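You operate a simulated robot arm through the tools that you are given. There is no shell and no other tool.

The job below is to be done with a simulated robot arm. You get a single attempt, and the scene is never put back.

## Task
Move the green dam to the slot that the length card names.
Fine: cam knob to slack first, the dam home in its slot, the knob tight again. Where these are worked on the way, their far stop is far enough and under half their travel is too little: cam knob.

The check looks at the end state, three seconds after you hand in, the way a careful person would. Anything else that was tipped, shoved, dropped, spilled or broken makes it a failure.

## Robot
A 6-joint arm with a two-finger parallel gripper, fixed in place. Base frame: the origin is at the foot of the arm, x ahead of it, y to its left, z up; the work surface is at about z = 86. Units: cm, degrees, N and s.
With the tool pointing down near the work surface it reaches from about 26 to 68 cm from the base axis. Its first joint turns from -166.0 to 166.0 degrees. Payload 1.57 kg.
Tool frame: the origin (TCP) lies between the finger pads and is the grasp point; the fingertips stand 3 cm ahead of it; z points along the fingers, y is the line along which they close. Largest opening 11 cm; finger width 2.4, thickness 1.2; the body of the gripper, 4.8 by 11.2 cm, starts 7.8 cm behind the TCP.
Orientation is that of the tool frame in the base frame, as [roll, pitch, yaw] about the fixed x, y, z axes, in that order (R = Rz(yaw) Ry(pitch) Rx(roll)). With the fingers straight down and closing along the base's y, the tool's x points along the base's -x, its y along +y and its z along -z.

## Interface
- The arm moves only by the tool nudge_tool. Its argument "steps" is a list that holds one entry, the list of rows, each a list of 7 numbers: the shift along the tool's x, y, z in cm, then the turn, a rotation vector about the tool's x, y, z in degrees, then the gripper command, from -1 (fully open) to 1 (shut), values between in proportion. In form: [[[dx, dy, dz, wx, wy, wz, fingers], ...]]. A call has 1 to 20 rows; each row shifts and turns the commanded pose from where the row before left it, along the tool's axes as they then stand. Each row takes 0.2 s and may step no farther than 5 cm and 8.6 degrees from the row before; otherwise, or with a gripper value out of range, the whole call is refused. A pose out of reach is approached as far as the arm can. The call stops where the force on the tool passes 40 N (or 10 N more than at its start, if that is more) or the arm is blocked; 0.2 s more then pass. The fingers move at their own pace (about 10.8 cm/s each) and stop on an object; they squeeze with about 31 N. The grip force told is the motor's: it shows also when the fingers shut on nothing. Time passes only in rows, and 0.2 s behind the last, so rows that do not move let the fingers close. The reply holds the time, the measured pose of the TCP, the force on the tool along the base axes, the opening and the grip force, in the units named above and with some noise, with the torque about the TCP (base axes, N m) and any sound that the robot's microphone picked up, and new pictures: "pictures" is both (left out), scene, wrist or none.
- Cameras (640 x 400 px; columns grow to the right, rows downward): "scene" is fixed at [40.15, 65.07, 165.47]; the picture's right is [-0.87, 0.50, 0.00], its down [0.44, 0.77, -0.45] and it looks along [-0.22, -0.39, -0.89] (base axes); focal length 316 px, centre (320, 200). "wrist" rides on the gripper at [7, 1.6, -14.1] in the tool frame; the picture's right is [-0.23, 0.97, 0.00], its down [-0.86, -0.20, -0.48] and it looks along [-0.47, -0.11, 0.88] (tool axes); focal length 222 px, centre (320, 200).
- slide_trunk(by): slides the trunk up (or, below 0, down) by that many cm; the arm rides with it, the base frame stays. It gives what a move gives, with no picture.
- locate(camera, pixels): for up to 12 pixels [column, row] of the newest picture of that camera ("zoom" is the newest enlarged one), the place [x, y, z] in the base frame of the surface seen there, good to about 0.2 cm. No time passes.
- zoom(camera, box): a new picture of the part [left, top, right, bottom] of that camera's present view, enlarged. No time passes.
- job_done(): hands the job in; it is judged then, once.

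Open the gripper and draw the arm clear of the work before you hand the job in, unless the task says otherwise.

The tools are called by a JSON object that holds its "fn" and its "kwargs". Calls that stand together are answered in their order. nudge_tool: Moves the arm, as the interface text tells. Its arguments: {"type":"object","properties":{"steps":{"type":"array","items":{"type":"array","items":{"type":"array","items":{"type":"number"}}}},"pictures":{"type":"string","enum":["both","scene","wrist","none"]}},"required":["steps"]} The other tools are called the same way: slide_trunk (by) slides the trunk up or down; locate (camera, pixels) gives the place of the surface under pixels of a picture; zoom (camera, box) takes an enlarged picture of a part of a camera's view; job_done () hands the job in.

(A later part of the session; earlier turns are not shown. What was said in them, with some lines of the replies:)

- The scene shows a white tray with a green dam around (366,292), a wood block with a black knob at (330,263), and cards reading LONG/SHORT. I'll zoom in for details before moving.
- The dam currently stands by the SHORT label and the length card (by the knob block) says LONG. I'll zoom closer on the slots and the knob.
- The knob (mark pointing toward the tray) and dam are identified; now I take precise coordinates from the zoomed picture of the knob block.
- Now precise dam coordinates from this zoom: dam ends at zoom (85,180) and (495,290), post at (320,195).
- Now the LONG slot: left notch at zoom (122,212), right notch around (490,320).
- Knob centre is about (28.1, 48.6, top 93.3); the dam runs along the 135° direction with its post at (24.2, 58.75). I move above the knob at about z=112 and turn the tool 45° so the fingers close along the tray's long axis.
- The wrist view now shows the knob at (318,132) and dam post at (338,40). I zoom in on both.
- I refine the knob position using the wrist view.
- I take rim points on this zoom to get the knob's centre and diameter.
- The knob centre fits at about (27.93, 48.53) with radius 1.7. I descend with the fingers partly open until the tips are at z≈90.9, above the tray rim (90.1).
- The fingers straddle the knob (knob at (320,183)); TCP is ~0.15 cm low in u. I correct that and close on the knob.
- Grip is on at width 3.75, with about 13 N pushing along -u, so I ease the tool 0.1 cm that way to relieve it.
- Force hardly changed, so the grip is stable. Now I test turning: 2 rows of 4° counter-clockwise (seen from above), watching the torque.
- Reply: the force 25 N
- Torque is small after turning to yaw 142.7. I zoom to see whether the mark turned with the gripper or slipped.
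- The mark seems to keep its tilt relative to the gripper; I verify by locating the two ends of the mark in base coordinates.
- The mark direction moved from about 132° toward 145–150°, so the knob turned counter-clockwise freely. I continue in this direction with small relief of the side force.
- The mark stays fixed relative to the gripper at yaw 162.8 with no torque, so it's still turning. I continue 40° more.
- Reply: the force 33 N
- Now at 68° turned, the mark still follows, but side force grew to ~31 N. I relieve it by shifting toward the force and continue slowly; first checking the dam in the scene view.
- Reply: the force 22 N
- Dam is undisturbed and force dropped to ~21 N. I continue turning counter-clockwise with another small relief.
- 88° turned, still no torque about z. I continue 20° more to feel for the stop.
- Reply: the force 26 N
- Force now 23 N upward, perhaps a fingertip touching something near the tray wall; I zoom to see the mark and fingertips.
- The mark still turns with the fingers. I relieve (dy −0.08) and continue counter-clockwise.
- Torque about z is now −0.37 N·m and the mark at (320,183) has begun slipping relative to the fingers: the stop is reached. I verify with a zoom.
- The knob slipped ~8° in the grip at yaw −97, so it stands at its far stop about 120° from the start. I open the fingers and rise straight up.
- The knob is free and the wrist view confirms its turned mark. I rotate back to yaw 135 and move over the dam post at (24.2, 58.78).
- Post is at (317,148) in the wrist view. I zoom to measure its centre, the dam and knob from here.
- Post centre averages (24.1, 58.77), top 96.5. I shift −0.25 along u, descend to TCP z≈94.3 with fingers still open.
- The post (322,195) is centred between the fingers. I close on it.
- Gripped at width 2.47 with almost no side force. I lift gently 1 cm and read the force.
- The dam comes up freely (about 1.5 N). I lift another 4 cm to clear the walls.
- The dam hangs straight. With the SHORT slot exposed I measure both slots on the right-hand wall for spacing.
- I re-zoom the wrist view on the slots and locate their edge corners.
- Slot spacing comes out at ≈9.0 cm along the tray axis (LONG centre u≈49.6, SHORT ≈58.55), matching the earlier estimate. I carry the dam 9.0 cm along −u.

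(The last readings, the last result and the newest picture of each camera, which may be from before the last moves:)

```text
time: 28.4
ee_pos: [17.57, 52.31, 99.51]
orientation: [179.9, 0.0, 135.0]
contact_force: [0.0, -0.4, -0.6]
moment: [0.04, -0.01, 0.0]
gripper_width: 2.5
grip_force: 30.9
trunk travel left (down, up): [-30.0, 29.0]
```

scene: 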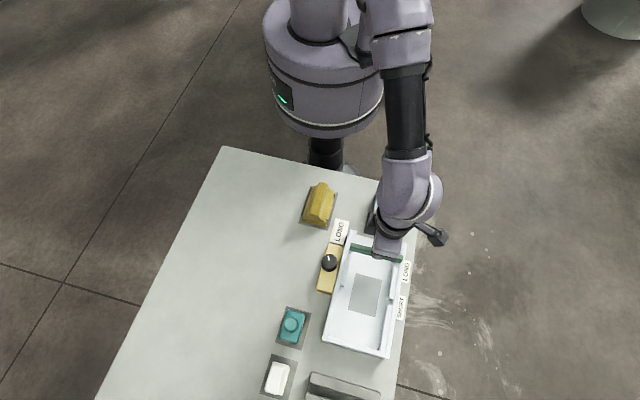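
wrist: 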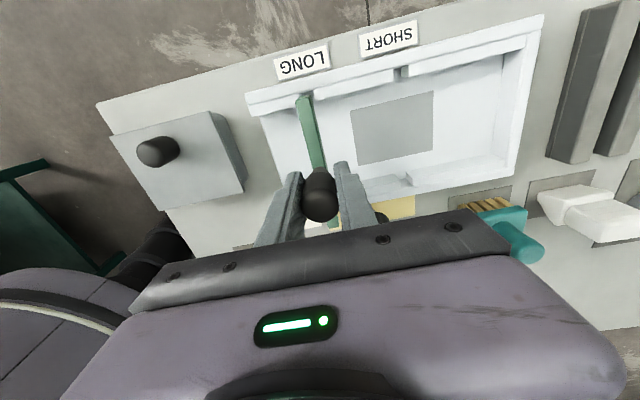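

Now over the LONG slot. I lower 1.7 cm so the dam's bottom is just above the wall tops, then check alignment.

{"fn": "nudge_tool", "kwargs": {"steps": [[[0, 0, 0.9, 0, 0, 0, 1], [0, 0, 0.8, 0, 0, 0, 1], [0, 0, 0, 0, 0, 0, 1], [0, 0, 0, 0, 0, 0, 1]]], "pictures": "both"}}

{"fn": "zoom", "kwargs": {"camera": "scene", "box": [335, 225, 415, 275]}}

{"fn": "zoom", "kwargs": {"camera": "wrist", "box": [240, 60, 400, 160]}}

```text
time: 29.4
ee_pos: [17.68, 52.35, 97.79]
orientation: [-180.0, 0.0, 135.0]
contact_force: [0.0, -0.2, -1.0]
moment: [0.01, 0.01, 0.0]
gripper_width: 2.51
grip_force: 30.9
trunk travel left (down, up): [-30.0, 29.0]
```

scene: 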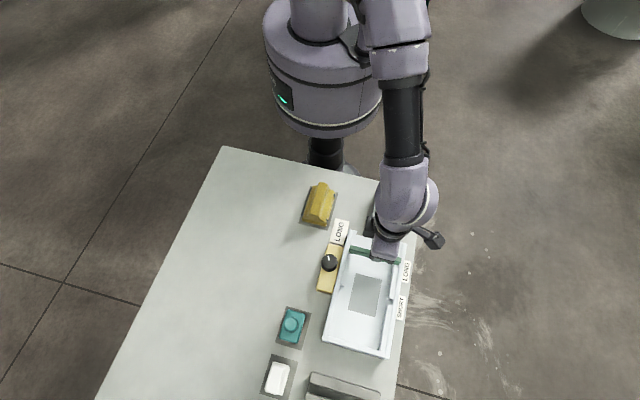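
wrist: 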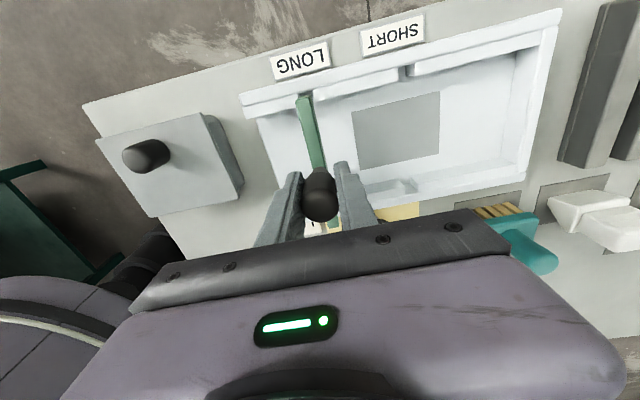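

```text
8.00 times, centred on (375, 250) of scene
```

zoom: 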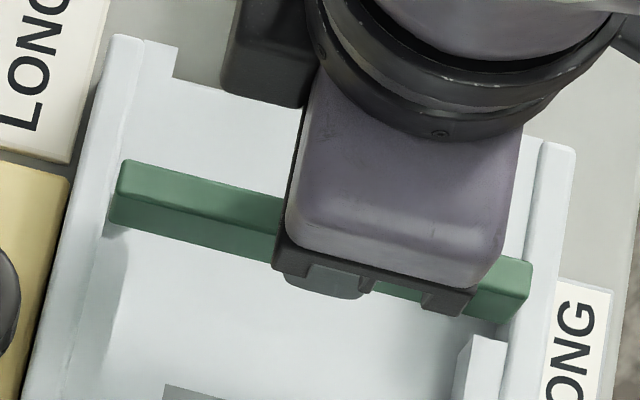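

```text
4.00 times, centred on (320, 110) of wrist
```

zoom: 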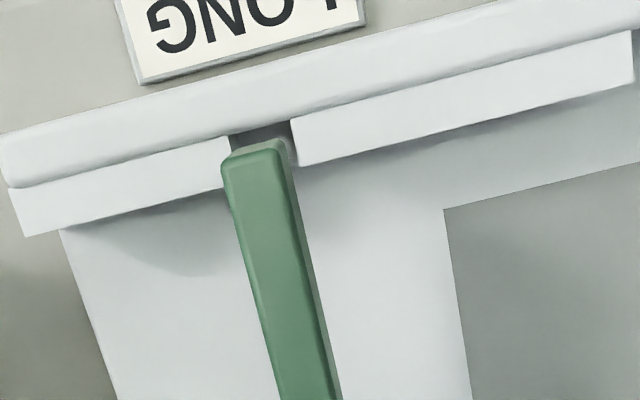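

The dam lines up with the LONG slot on both sides (left notch at zoom (115,235), right slot between 230 and 292). I lower in small steps watching the force.

{"fn": "nudge_tool", "kwargs": {"steps": [[[0, 0, 0.4, 0, 0, 0, 1], [0, 0, 0.3, 0, 0, 0, 1], [0, 0, 0.3, 0, 0, 0, 1], [0, 0, 0.2, 0, 0, 0, 1], [0, 0, 0.2, 0, 0, 0, 1], [0, 0, 0, 0, 0, 0, 1]]], "pictures": "wrist"}}

{"fn": "zoom", "kwargs": {"camera": "wrist", "box": [240, 60, 400, 160]}}

```text
time: 30.8
ee_pos: [17.71, 52.29, 96.52]
orientation: [180.0, -0.1, 135.0]
contact_force: [-0.3, 0.5, -0.9]
moment: [0.01, 0.0, 0.0]
gripper_width: 2.46
grip_force: 31.4
trunk travel left (down, up): [-30.0, 29.0]
```

wrist: 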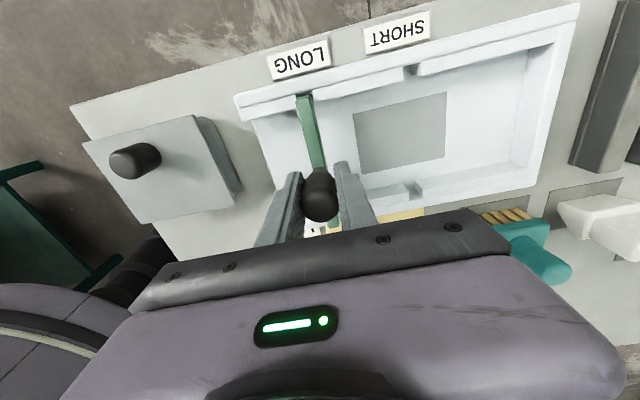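

```text
4.00 times, centred on (320, 110) of wrist
```

zoom: 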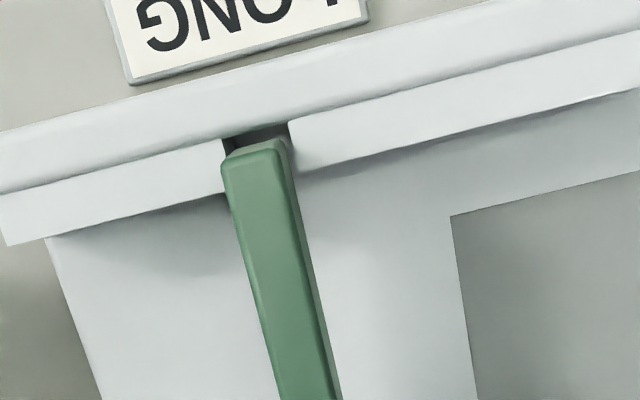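

No contact and the bar's bottom is just into the slot. I continue lowering in 0.25–0.3 cm steps.

{"fn": "nudge_tool", "kwargs": {"steps": [[[0, 0, 0.3, 0, 0, 0, 1], [0, 0, 0.3, 0, 0, 0, 1], [0, 0, 0.3, 0, 0, 0, 1], [0, 0, 0.3, 0, 0, 0, 1], [0, 0, 0.2, 0, 0, 0, 1], [0, 0, 0.2, 0, 0, 0, 1], [0, 0, 0, 0, 0, 0, 1]]], "pictures": "wrist"}}

{"fn": "zoom", "kwargs": {"camera": "wrist", "box": [240, 60, 400, 160]}}

```text
time: 32.4
ee_pos: [17.6, 52.33, 94.79]
orientation: [-180.0, -0.1, 134.9]
contact_force: [-0.9, 0.0, -0.8]
moment: [0.02, 0.01, -0.01]
gripper_width: 2.5
grip_force: 31.1
trunk travel left (down, up): [-30.0, 29.0]
```

wrist: 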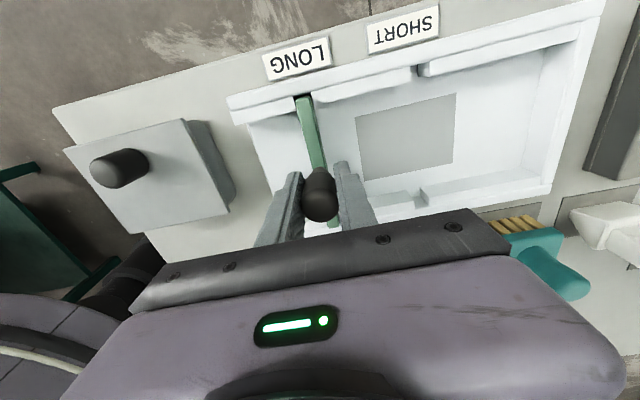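

```text
4.00 times, centred on (320, 110) of wrist
```

zoom: 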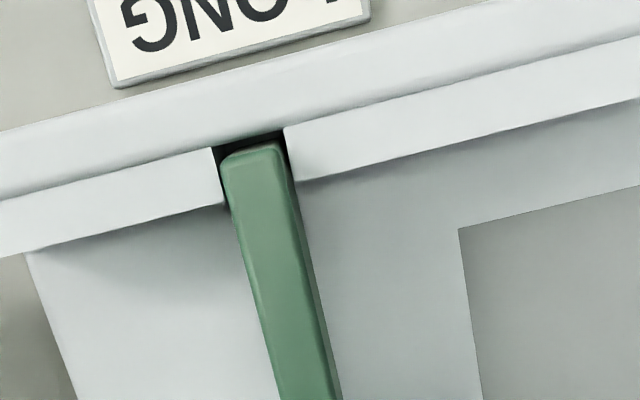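

Only ~0.3 cm remains and no side force. I lower in 0.1 cm steps until it seats.

{"fn": "nudge_tool", "kwargs": {"steps": [[[0, 0, 0.1, 0, 0, 0, 1], [0, 0, 0.1, 0, 0, 0, 1], [0, 0, 0.1, 0, 0, 0, 1], [0, 0, 0, 0, 0, 0, 1]]], "pictures": "none"}}

```text
time: 33.4
ee_pos: [17.79, 52.32, 94.57]
orientation: [-180.0, 0.0, 135.0]
contact_force: [-1.7, -0.3, 4.0]
moment: [-0.04, 0.04, 0.03]
gripper_width: 2.48
grip_force: 30.7
trunk travel left (down, up): [-30.0, 29.0]
```

A 4 N upward reaction at the same height as in the first slot means it's on the floor. I press 0.1 cm more to make sure it's home.

{"fn": "nudge_tool", "kwargs": {"steps": [[[0, 0, 0.1, 0, 0, 0, 1], [0, 0, 0, 0, 0, 0, 1]]], "pictures": "both"}}

{"fn": "zoom", "kwargs": {"camera": "scene", "box": [335, 225, 415, 275]}}

{"fn": "zoom", "kwargs": {"camera": "wrist", "box": [240, 60, 400, 160]}}

```text
time: 34.0
ee_pos: [17.62, 52.35, 94.47]
orientation: [179.9, -0.1, 135.0]
contact_force: [4.4, -1.0, 18.0]
moment: [-0.16, -0.33, 0.0]
gripper_width: 2.5
grip_force: 30.9
trunk travel left (down, up): [-30.0, 29.0]
```

scene: 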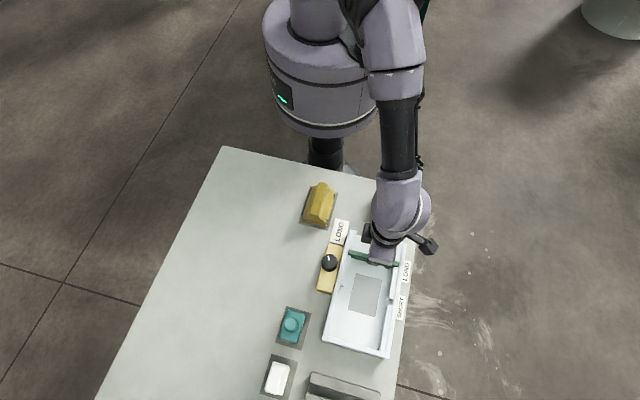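
wrist: 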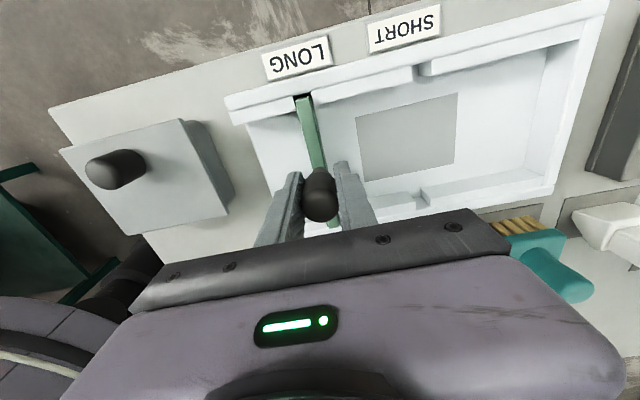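

```text
8.00 times, centred on (375, 250) of scene
```

zoom: 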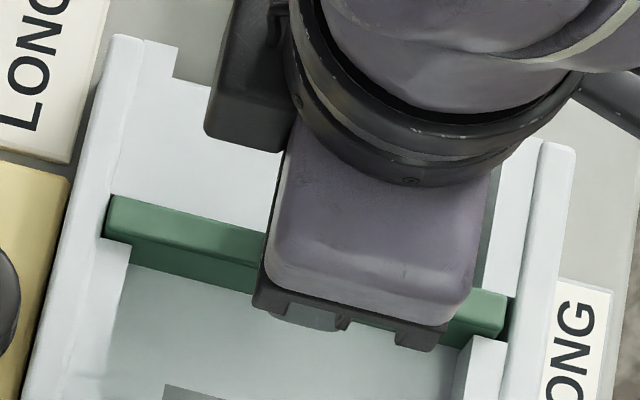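

```text
4.00 times, centred on (320, 110) of wrist
```

zoom: 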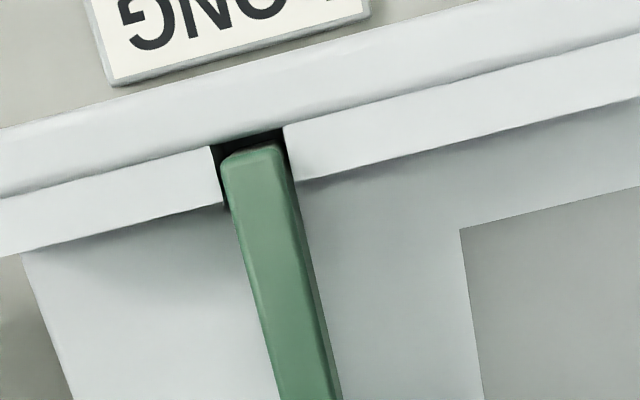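

18 N reaction — it's fully down and in both notches. I relax the press by 0.12 cm, open, and rise.

{"fn": "nudge_tool", "kwargs": {"steps": [[[0, 0, -0.12, 0, 0, 0, 1], [0, 0, 0, 0, 0, 0, 0.5], [0, 0, 0, 0, 0, 0, 0.2], [0, 0, 0, 0, 0, 0, -0.1], [0, 0, 0, 0, 0, 0, -0.1], [0, 0, -2, 0, 0, 0, -0.1], [0, 0, -3, 0, 0, 0, -0.1], [0, 0, -4, 0, 0, 0, -0.1], [0, 0, -4, 0, 0, 0, -0.1], [0, 0, 0, 0, 0, 0, -0.1]]]}}

{"fn": "zoom", "kwargs": {"camera": "wrist", "box": [220, 60, 420, 260]}}

```text
time: 36.2
ee_pos: [17.61, 52.33, 107.36]
orientation: [180.0, 0.0, 135.0]
contact_force: [-0.9, 0.1, -0.7]
moment: [0.0, 0.0, 0.0]
gripper_width: 6.04
grip_force: 0.1
trunk travel left (down, up): [-30.0, 29.0]
```

scene: 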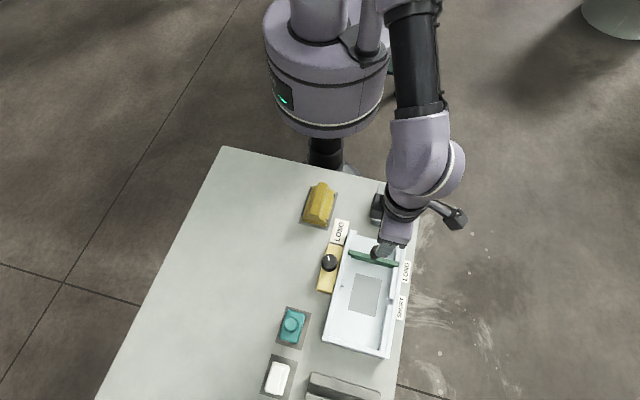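
wrist: 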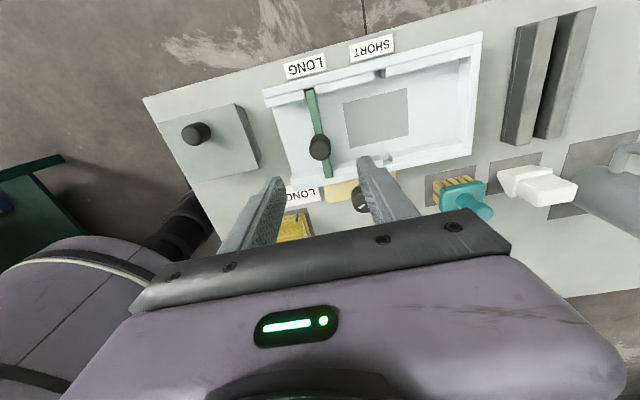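

```text
2.00 times, centred on (320, 160) of wrist
```

zoom: 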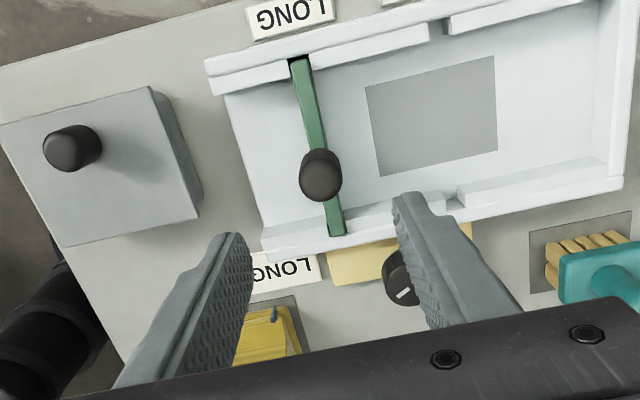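

The dam stands in the LONG slot (post at wrist (320,147)). Next I rotate to yaw ≈263 and go back over the knob at about (27.82, 48.4).

{"fn": "nudge_tool", "kwargs": {"steps": [[[0, 0, 0, 0, 0, -8.55, -0.1], [0, 0, 0, 0, 0, -8.55, -0.1], [0, 0, 0, 0, 0, -8.55, -0.1], [0, 0, 0, 0, 0, -8.55, -0.1], [0, 0, 0, 0, 0, -8.55, -0.1], [0, 0, 0, 0, 0, -8.55, -0.1], [0, 0, 0, 0, 0, -8.55, -0.1], [0, 0, 0, 0, 0, -8.55, -0.1], [0, 0, 0, 0, 0, -8.55, -0.1], [0, 0, 0, 0, 0, -8.55, -0.1], [0, 0, 0, 0, 0, -8.55, -0.1], [0, 0, 0, 0, 0, -8.55, -0.1], [0, 0, 0, 0, 0, -8.55, -0.1], [0, 0, 0, 0, 0, -8.55, -0.1], [0, 0, 0, 0, 0, -8.55, -0.1], [0.9, -3.533, 0, 0, 0, 0, -0.1], [0.9, -3.533, 0, 0, 0, 0, -0.1], [0.9, -3.533, 0, 0, 0, 0, -0.1], [0, 0, 0, 0, 0, 0, -0.1]]]}}

{"fn": "zoom", "kwargs": {"camera": "scene", "box": [335, 225, 415, 275]}}

```text
time: 40.2
ee_pos: [27.78, 48.44, 107.47]
orientation: [-180.0, 0.0, -96.7]
contact_force: [-0.4, -0.8, 0.1]
moment: [-0.02, -0.03, 0.01]
gripper_width: 6.02
grip_force: 0.0
trunk travel left (down, up): [-30.0, 29.0]
```

scene: 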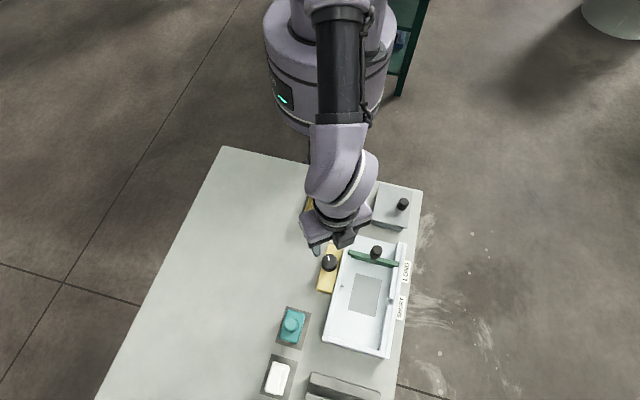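
wrist: 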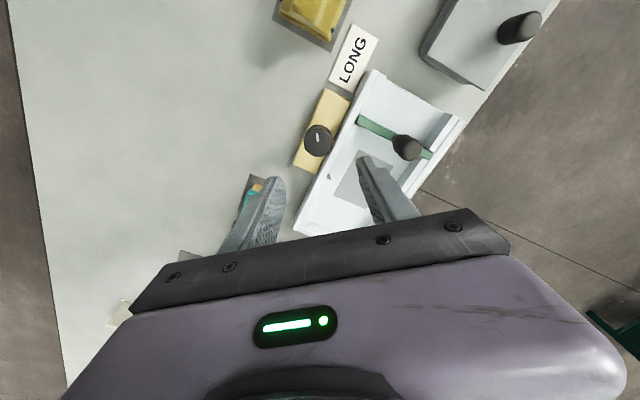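

```text
8.00 times, centred on (375, 250) of scene
```

zoom: 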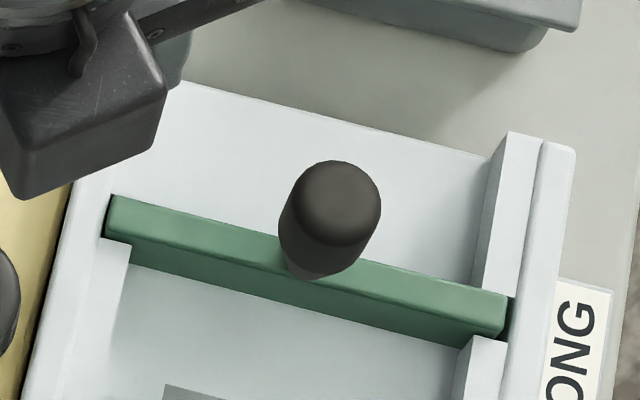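

The dam is seated in both LONG notches. I verify its height and position by locating points on the bar, then go down onto the knob.

{"fn": "locate", "kwargs": {"camera": "zoom", "pixels": [[115, 203], [113, 232], [505, 298], [498, 328], [330, 205], [240, 245], [440, 295]]}}

{"fn": "zoom", "kwargs": {"camera": "wrist", "box": [288, 115, 352, 165]}}

```text
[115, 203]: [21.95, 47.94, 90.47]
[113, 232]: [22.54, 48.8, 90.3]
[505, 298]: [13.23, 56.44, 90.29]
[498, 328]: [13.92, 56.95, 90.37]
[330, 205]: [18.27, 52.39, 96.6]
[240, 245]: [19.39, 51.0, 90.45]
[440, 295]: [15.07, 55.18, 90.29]
```

```text
8.00 times, centred on (320, 140) of wrist
```

zoom: 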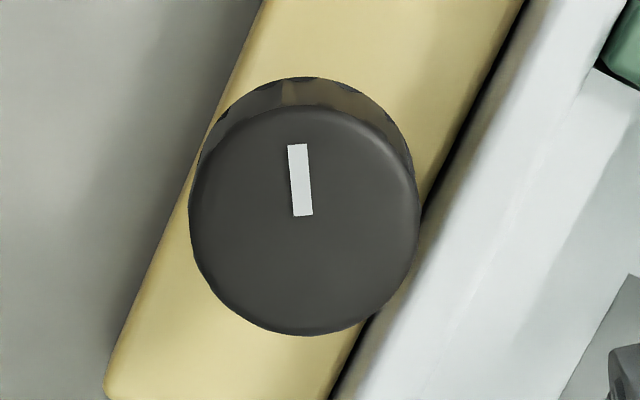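

The dam's top is at z≈90.35, as in its original slot. I descend onto the knob to z≈94.0 (tips at 91.0, above rim and dam).

{"fn": "nudge_tool", "kwargs": {"steps": [[[0, 0, 3, 0, 0, 0, -0.1], [0, 0, 3, 0, 0, 0, -0.1], [0, 0, 3, 0, 0, 0, -0.1], [0, 0, 2, 0, 0, 0, -0.1], [0, 0, 1.5, 0, 0, 0, -0.1], [0, 0, 0.95, 0, 0, 0, -0.1], [0, 0, 0, 0, 0, 0, -0.1], [0, 0, 0, 0, 0, 0, -0.1]]]}}

{"fn": "zoom", "kwargs": {"camera": "wrist", "box": [240, 130, 400, 230]}}

```text
time: 42.0
ee_pos: [27.88, 48.44, 94.16]
orientation: [179.9, 0.0, -96.7]
contact_force: [-0.3, 0.0, -0.3]
moment: [0.04, 0.01, -0.03]
gripper_width: 6.05
grip_force: 0.0
trunk travel left (down, up): [-30.0, 29.0]
```

scene: 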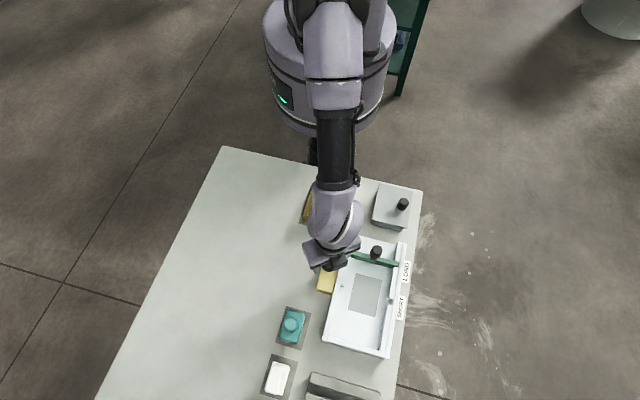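
wrist: 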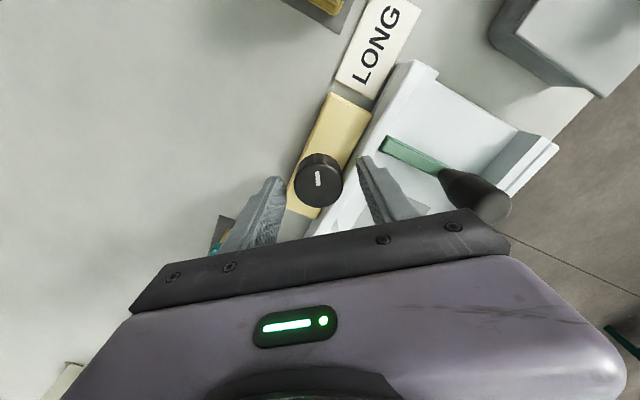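

```text
4.00 times, centred on (320, 180) of wrist
```

zoom: 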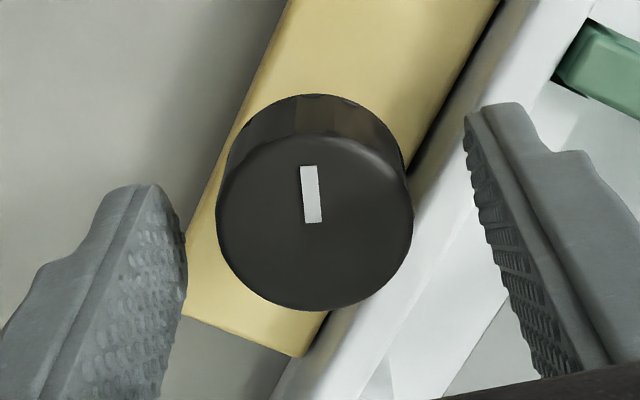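

The knob sits ~0.15 cm left of the finger centre line in the view, so I shift dy −0.14, lower 0.15 and close.

{"fn": "nudge_tool", "kwargs": {"steps": [[[0, -0.14, 0.15, 0, 0, 0, -0.1], [0, 0, 0, 0, 0, 0, 0.2], [0, 0, 0, 0, 0, 0, 1], [0, 0, 0, 0, 0, 0, 1], [0, 0, 0, 0, 0, 0, 1]]], "pictures": "wrist"}}

{"fn": "zoom", "kwargs": {"camera": "wrist", "box": [280, 150, 360, 220]}}

```text
time: 43.2
ee_pos: [27.93, 48.48, 93.99]
orientation: [-179.9, 0.1, -96.8]
contact_force: [-6.7, 2.2, -0.2]
moment: [0.27, 0.32, 0.01]
gripper_width: 3.72
grip_force: 43.3
trunk travel left (down, up): [-30.0, 29.0]
```

wrist: 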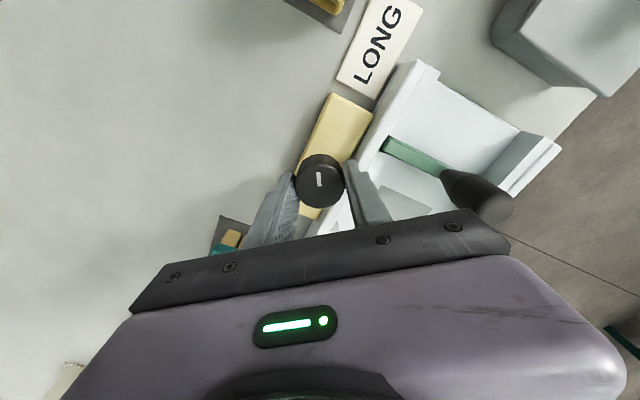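

```text
5.71 times, centred on (320, 185) of wrist
```

zoom: 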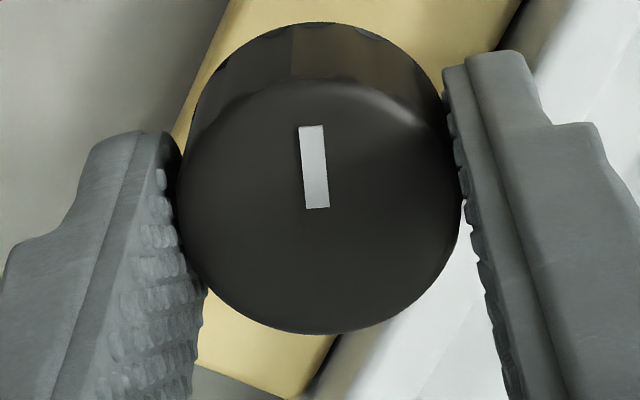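

Grip is on with only ~7 N along −x. I ease that by dy +0.07 and dx +0.06, and start turning clockwise 20°.

{"fn": "nudge_tool", "kwargs": {"steps": [[[0.06, 0.07, 0, 0, 0, 0, 1], [0, 0, 0, 0, 0, 4, 1], [0, 0, 0, 0, 0, 4, 1], [0, 0, 0, 0, 0, 4, 1], [0, 0, 0, 0, 0, 4, 1], [0, 0, 0, 0, 0, 4, 1], [0, 0, 0, 0, 0, 0, 1]]], "pictures": "wrist"}}

{"fn": "zoom", "kwargs": {"camera": "wrist", "box": [280, 150, 360, 220]}}

```text
time: 44.8
ee_pos: [27.95, 48.41, 94.04]
orientation: [-180.0, 0.0, -116.7]
contact_force: [5.1, 12.0, 3.2]
moment: [0.92, -0.42, 0.01]
gripper_width: 3.7
grip_force: 43.4
trunk travel left (down, up): [-30.0, 29.0]
```

wrist: 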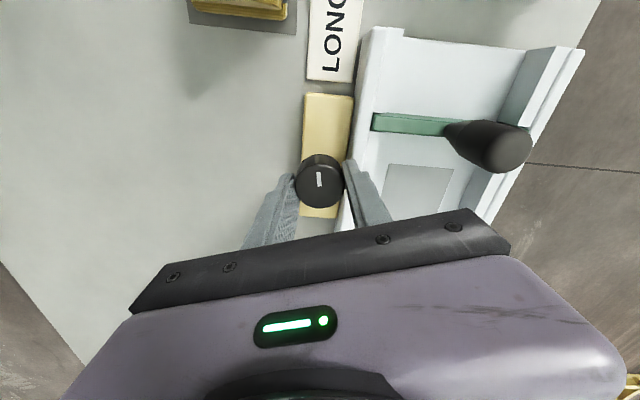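

```text
5.71 times, centred on (320, 185) of wrist
```

zoom: 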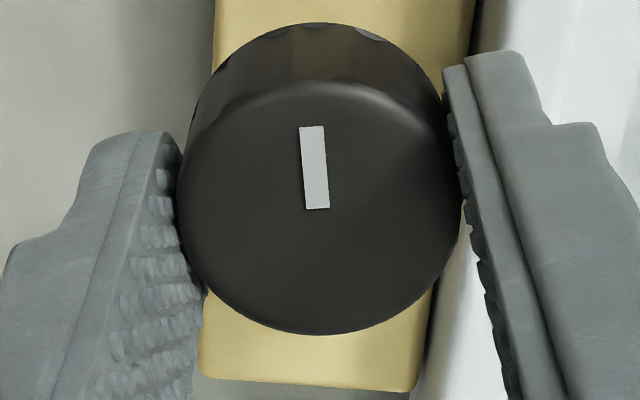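

The mark moves with the fingers and z-torque is nil. I relieve the ~13 N with dx −0.12 and keep turning clockwise 32°.

{"fn": "nudge_tool", "kwargs": {"steps": [[[-0.12, 0, 0, 0, 0, 4, 1], [0, 0, 0, 0, 0, 4, 1], [0, 0, 0, 0, 0, 4, 1], [0, 0, 0, 0, 0, 4, 1], [0, 0, 0, 0, 0, 4, 1], [0, 0, 0, 0, 0, 4, 1], [0, 0, 0, 0, 0, 4, 1], [0, 0, 0, 0, 0, 4, 1], [0, 0, 0, 0, 0, 0, 1]]], "pictures": "none"}}

```text
time: 46.8
ee_pos: [28.1, 48.42, 94.0]
orientation: [-180.0, -0.2, -148.8]
contact_force: [4.1, 0.4, -9.3]
moment: [0.2, -0.14, 0.02]
gripper_width: 3.74
grip_force: 43.6
trunk travel left (down, up): [-30.0, 29.0]
```

Forces are low at yaw −148.8. I continue clockwise another 32°.

{"fn": "nudge_tool", "kwargs": {"steps": [[[0, 0, 0.03, 0, 0, 4, 1], [0, 0, 0, 0, 0, 4, 1], [0, 0, 0, 0, 0, 4, 1], [0, 0, 0, 0, 0, 4, 1], [0, 0, 0, 0, 0, 4, 1], [0, 0, 0, 0, 0, 4, 1], [0, 0, 0, 0, 0, 4, 1], [0, 0, 0, 0, 0, 4, 1], [0, 0, 0, 0, 0, 0, 1]]], "pictures": "wrist"}}

{"fn": "zoom", "kwargs": {"camera": "wrist", "box": [280, 150, 360, 220]}}

```text
time: 48.8
ee_pos: [27.98, 48.35, 94.01]
orientation: [179.9, 0.0, 179.2]
contact_force: [-0.9, -0.7, 7.7]
moment: [0.04, -0.49, 0.03]
gripper_width: 3.71
grip_force: 43.6
trunk travel left (down, up): [-30.0, 29.0]
```

wrist: 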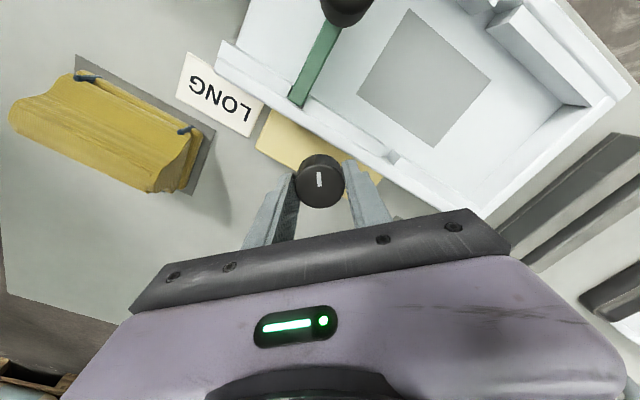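

```text
5.71 times, centred on (320, 185) of wrist
```

zoom: 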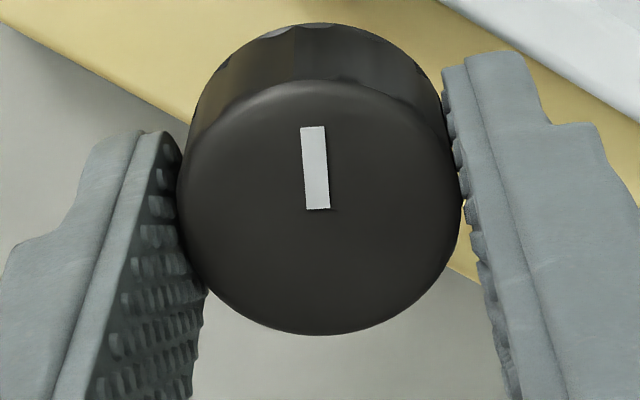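

Forces are near zero at yaw 179 (84° turned back). I turn 32° more, then approach the stop slowly.

{"fn": "nudge_tool", "kwargs": {"steps": [[[0, 0, 0, 0, 0, 4, 1], [0, 0, 0, 0, 0, 4, 1], [0, 0, 0, 0, 0, 4, 1], [0, 0, 0, 0, 0, 4, 1], [0, 0, 0, 0, 0, 4, 1], [0, 0, 0, 0, 0, 4, 1], [0, 0, 0, 0, 0, 4, 1], [0, 0, 0, 0, 0, 4, 1], [0, 0, 0, 0, 0, 0, 1]]], "pictures": "wrist"}}

{"fn": "zoom", "kwargs": {"camera": "wrist", "box": [280, 150, 360, 220]}}

```text
time: 50.8
ee_pos: [27.76, 48.46, 93.96]
orientation: [179.9, 0.0, 147.2]
contact_force: [4.2, 5.4, 19.4]
moment: [-0.11, -0.31, -0.07]
gripper_width: 3.73
grip_force: 43.5
trunk travel left (down, up): [-30.0, 29.0]
```

wrist: 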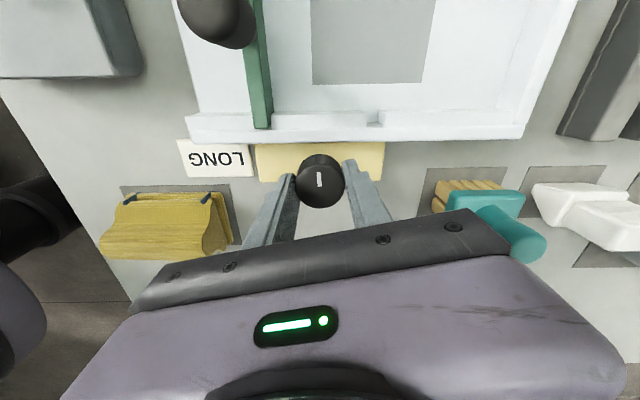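

```text
5.71 times, centred on (320, 185) of wrist
```

zoom: 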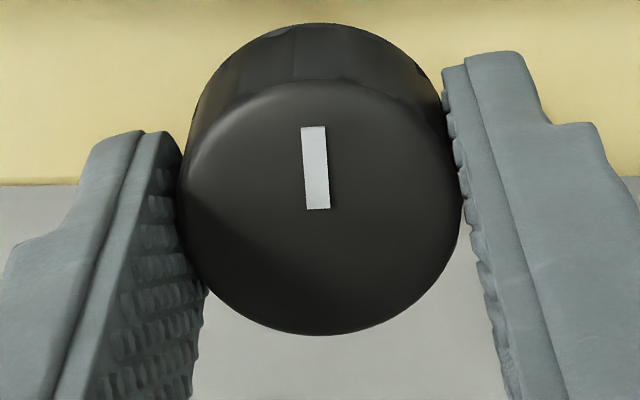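

At yaw 147 the mark hasn't slipped. I continue in 2.5° steps toward the stop, lifting 0.08 to ease the upward force.

{"fn": "nudge_tool", "kwargs": {"steps": [[[0, 0, -0.08, 0, 0, 2.5, 1], [0, 0, 0, 0, 0, 2.5, 1], [0, 0, 0, 0, 0, 2.5, 1], [0, 0, 0, 0, 0, 0, 1]]], "pictures": "wrist"}}

{"fn": "zoom", "kwargs": {"camera": "wrist", "box": [280, 150, 360, 220]}}

```text
time: 51.8
ee_pos: [27.86, 48.34, 94.03]
orientation: [-179.9, 0.0, 139.7]
contact_force: [0.6, 7.3, 10.6]
moment: [0.55, -0.1, 0.71]
gripper_width: 3.74
grip_force: 43.2
trunk travel left (down, up): [-30.0, 29.0]
```

wrist: 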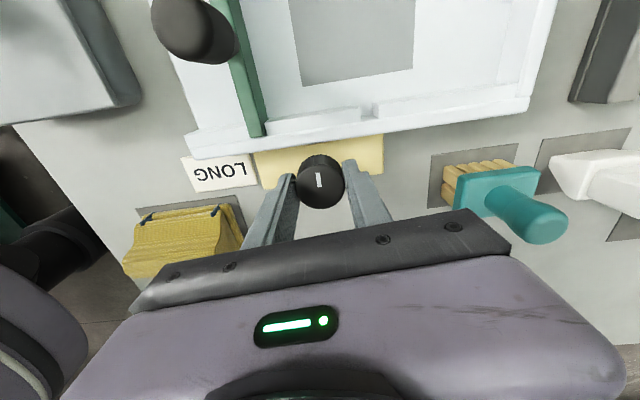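

```text
5.71 times, centred on (320, 185) of wrist
```

zoom: 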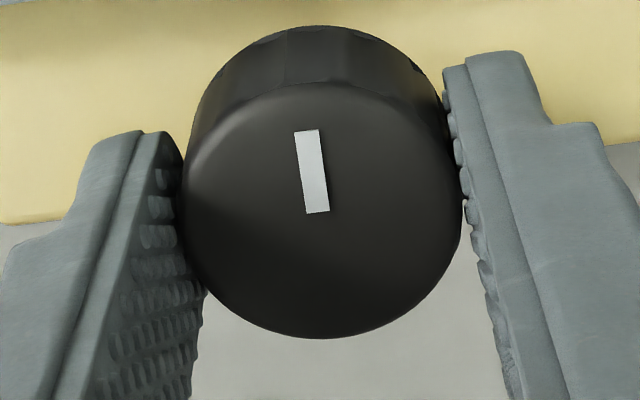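

Torque about z rose to 0.71 N·m and the mark began slipping: the knob is at its tight stop. I press 3° further to be sure, then check.

{"fn": "nudge_tool", "kwargs": {"steps": [[[0, 0, 0, 0, 0, 3, 1], [0, 0, 0, 0, 0, 0, 1]]], "pictures": "wrist"}}

{"fn": "zoom", "kwargs": {"camera": "wrist", "box": [280, 150, 360, 220]}}

```text
time: 52.4
ee_pos: [27.82, 48.37, 93.86]
orientation: [-179.9, 0.0, 136.7]
contact_force: [1.2, -0.1, 2.3]
moment: [0.51, -0.38, 0.7]
gripper_width: 3.78
grip_force: 43.4
trunk travel left (down, up): [-30.0, 29.0]
```

wrist: 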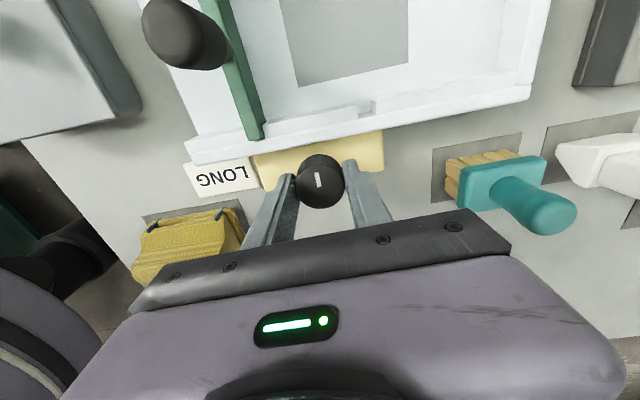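

```text
5.71 times, centred on (320, 185) of wrist
```

zoom: 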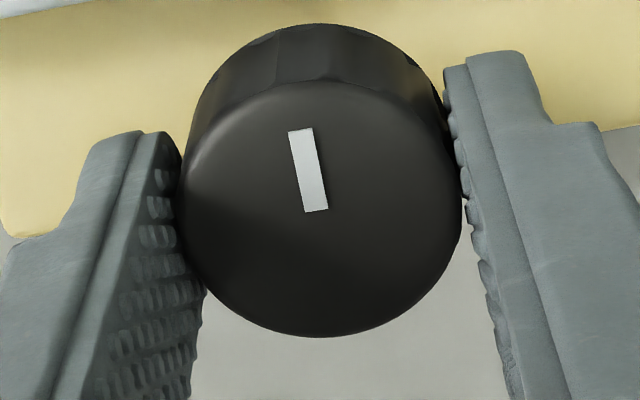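

The knob is hard against its stop (torque 0.70, slipping again). I open the fingers, rise straight up, then draw the arm back toward its starting place.

{"fn": "nudge_tool", "kwargs": {"steps": [[[0, 0, 0, 0, 0, 0, 0.3], [0, 0, 0, 0, 0, 0, -0.1], [0, 0, 0, 0, 0, 0, -0.1], [0, 0, -2, 0, 0, 0, -0.1], [0, 0, -3, 0, 0, 0, -0.1], [0, 0, -4, 0, 0, 0, -0.1], [0, 0, -4, 0, 0, 0, -0.1], [0, 0, -4, 0, 0, 0, -0.1], [0, 0, -4, 0, 0, 0, -0.1], [0, 0, -4, 0, 0, 0, -0.1], [-3.5, -1.2, 0, 0, 0, 0, -0.1], [-3.5, -1.2, 0, 0, 0, 0, -0.1], [-3.5, -1.2, 0, 0, 0, 0, -0.1], [-3.5, -1.2, 0, 0, 0, 0, -0.1], [0, 0, 0, 0, 0, 0, -1], [0, 0, 0, 0, 0, 0, -1], [0, 0, 0, 0, 0, 0, -1]]]}}

{"fn": "zoom", "kwargs": {"camera": "scene", "box": [305, 225, 415, 315]}}

```text
time: 56.0
ee_pos: [34.73, 35.07, 119.12]
orientation: [-180.0, 0.0, 136.7]
contact_force: [0.2, 0.7, -0.3]
moment: [-0.01, 0.03, -0.04]
gripper_width: 11.0
grip_force: 0.1
trunk travel left (down, up): [-30.0, 29.0]
```

scene: 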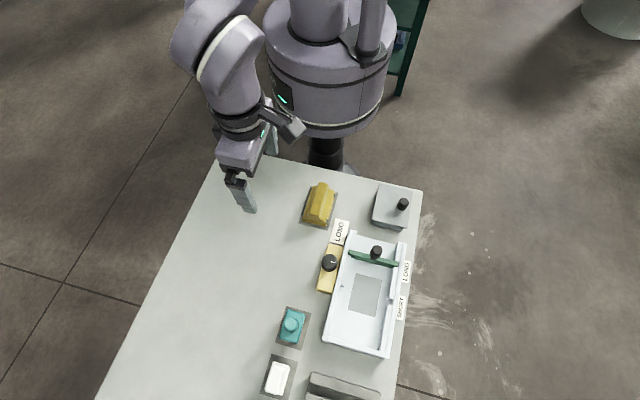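
wrist: 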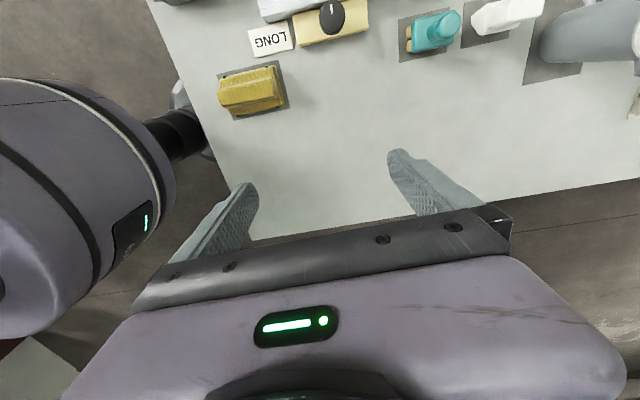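

```text
4.44 times, centred on (360, 270) of scene
```

zoom: 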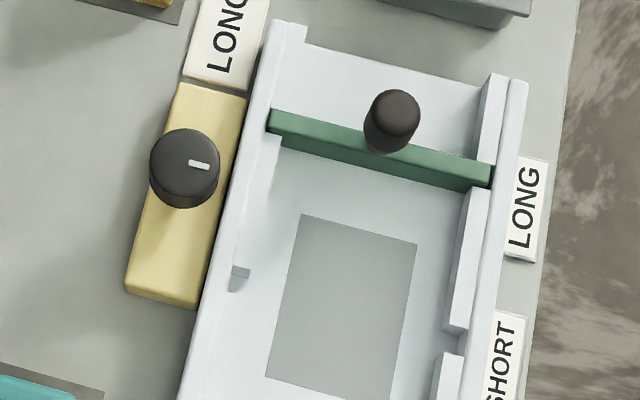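

The knob mark points to the tray as at the start and the dam sits in the LONG slot. A last check of the dam's height, knob mark and tray corners before handing in.

{"fn": "locate", "kwargs": {"camera": "zoom", "pixels": [[273, 118], [486, 178], [393, 105], [191, 163], [207, 165], [340, 143], [447, 170]]}}

{"fn": "zoom", "kwargs": {"camera": "scene", "box": [335, 230, 415, 280]}}

{"fn": "locate", "kwargs": {"camera": "scene", "pixels": [[350, 232], [403, 245], [385, 356], [405, 270], [400, 308], [340, 232], [337, 250], [322, 285]]}}

```text
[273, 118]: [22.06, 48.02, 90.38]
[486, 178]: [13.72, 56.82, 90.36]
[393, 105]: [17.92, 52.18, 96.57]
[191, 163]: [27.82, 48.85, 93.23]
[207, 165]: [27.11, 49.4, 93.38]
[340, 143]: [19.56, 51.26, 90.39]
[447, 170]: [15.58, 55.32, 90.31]
```

```text
8.00 times, centred on (375, 255) of scene
```

zoom: 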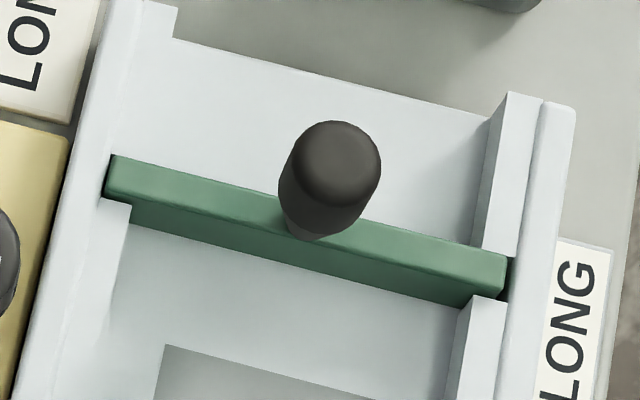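

```text
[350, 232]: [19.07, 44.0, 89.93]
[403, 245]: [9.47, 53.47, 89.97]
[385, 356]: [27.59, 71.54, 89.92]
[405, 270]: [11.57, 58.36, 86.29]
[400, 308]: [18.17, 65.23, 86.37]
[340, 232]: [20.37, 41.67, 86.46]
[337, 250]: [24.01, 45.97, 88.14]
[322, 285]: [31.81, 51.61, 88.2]
```

Dam top is level at z≈90.35 in the LONG slot, the knob mark is back at its tight position, tray and labels haven't moved, and the arm is clear with the gripper open. I hand in.

{"fn": "job_done", "kwargs": {}}

```text
The job is handed in.
```

The green dam is now in the LONG slot, which is the one the length card names. The job is handed in, but I haven't seen the check's result.

- **Cam knob to slack:** I turned it counter-clockwise about 120° to its far stop, where the torque rose and it began to slip in the fingers.
- **Dam moved:** it lifted out of the SHORT slot freely. I carried it 9 cm along the tray and lowered it until it seated. Its top is level at about z = 90.35, the same height as in the old slot.
- **Cam knob tight again:** I turned it back clockwise to its stop. The torque reached 0.70 N·m, and the mark points at the tray as it did at the start.

The tray, the knob block and the label cards read the same positions as before, within measuring error, and nothing else looks disturbed in the last picture. The gripper is open and the arm is clear of the work.
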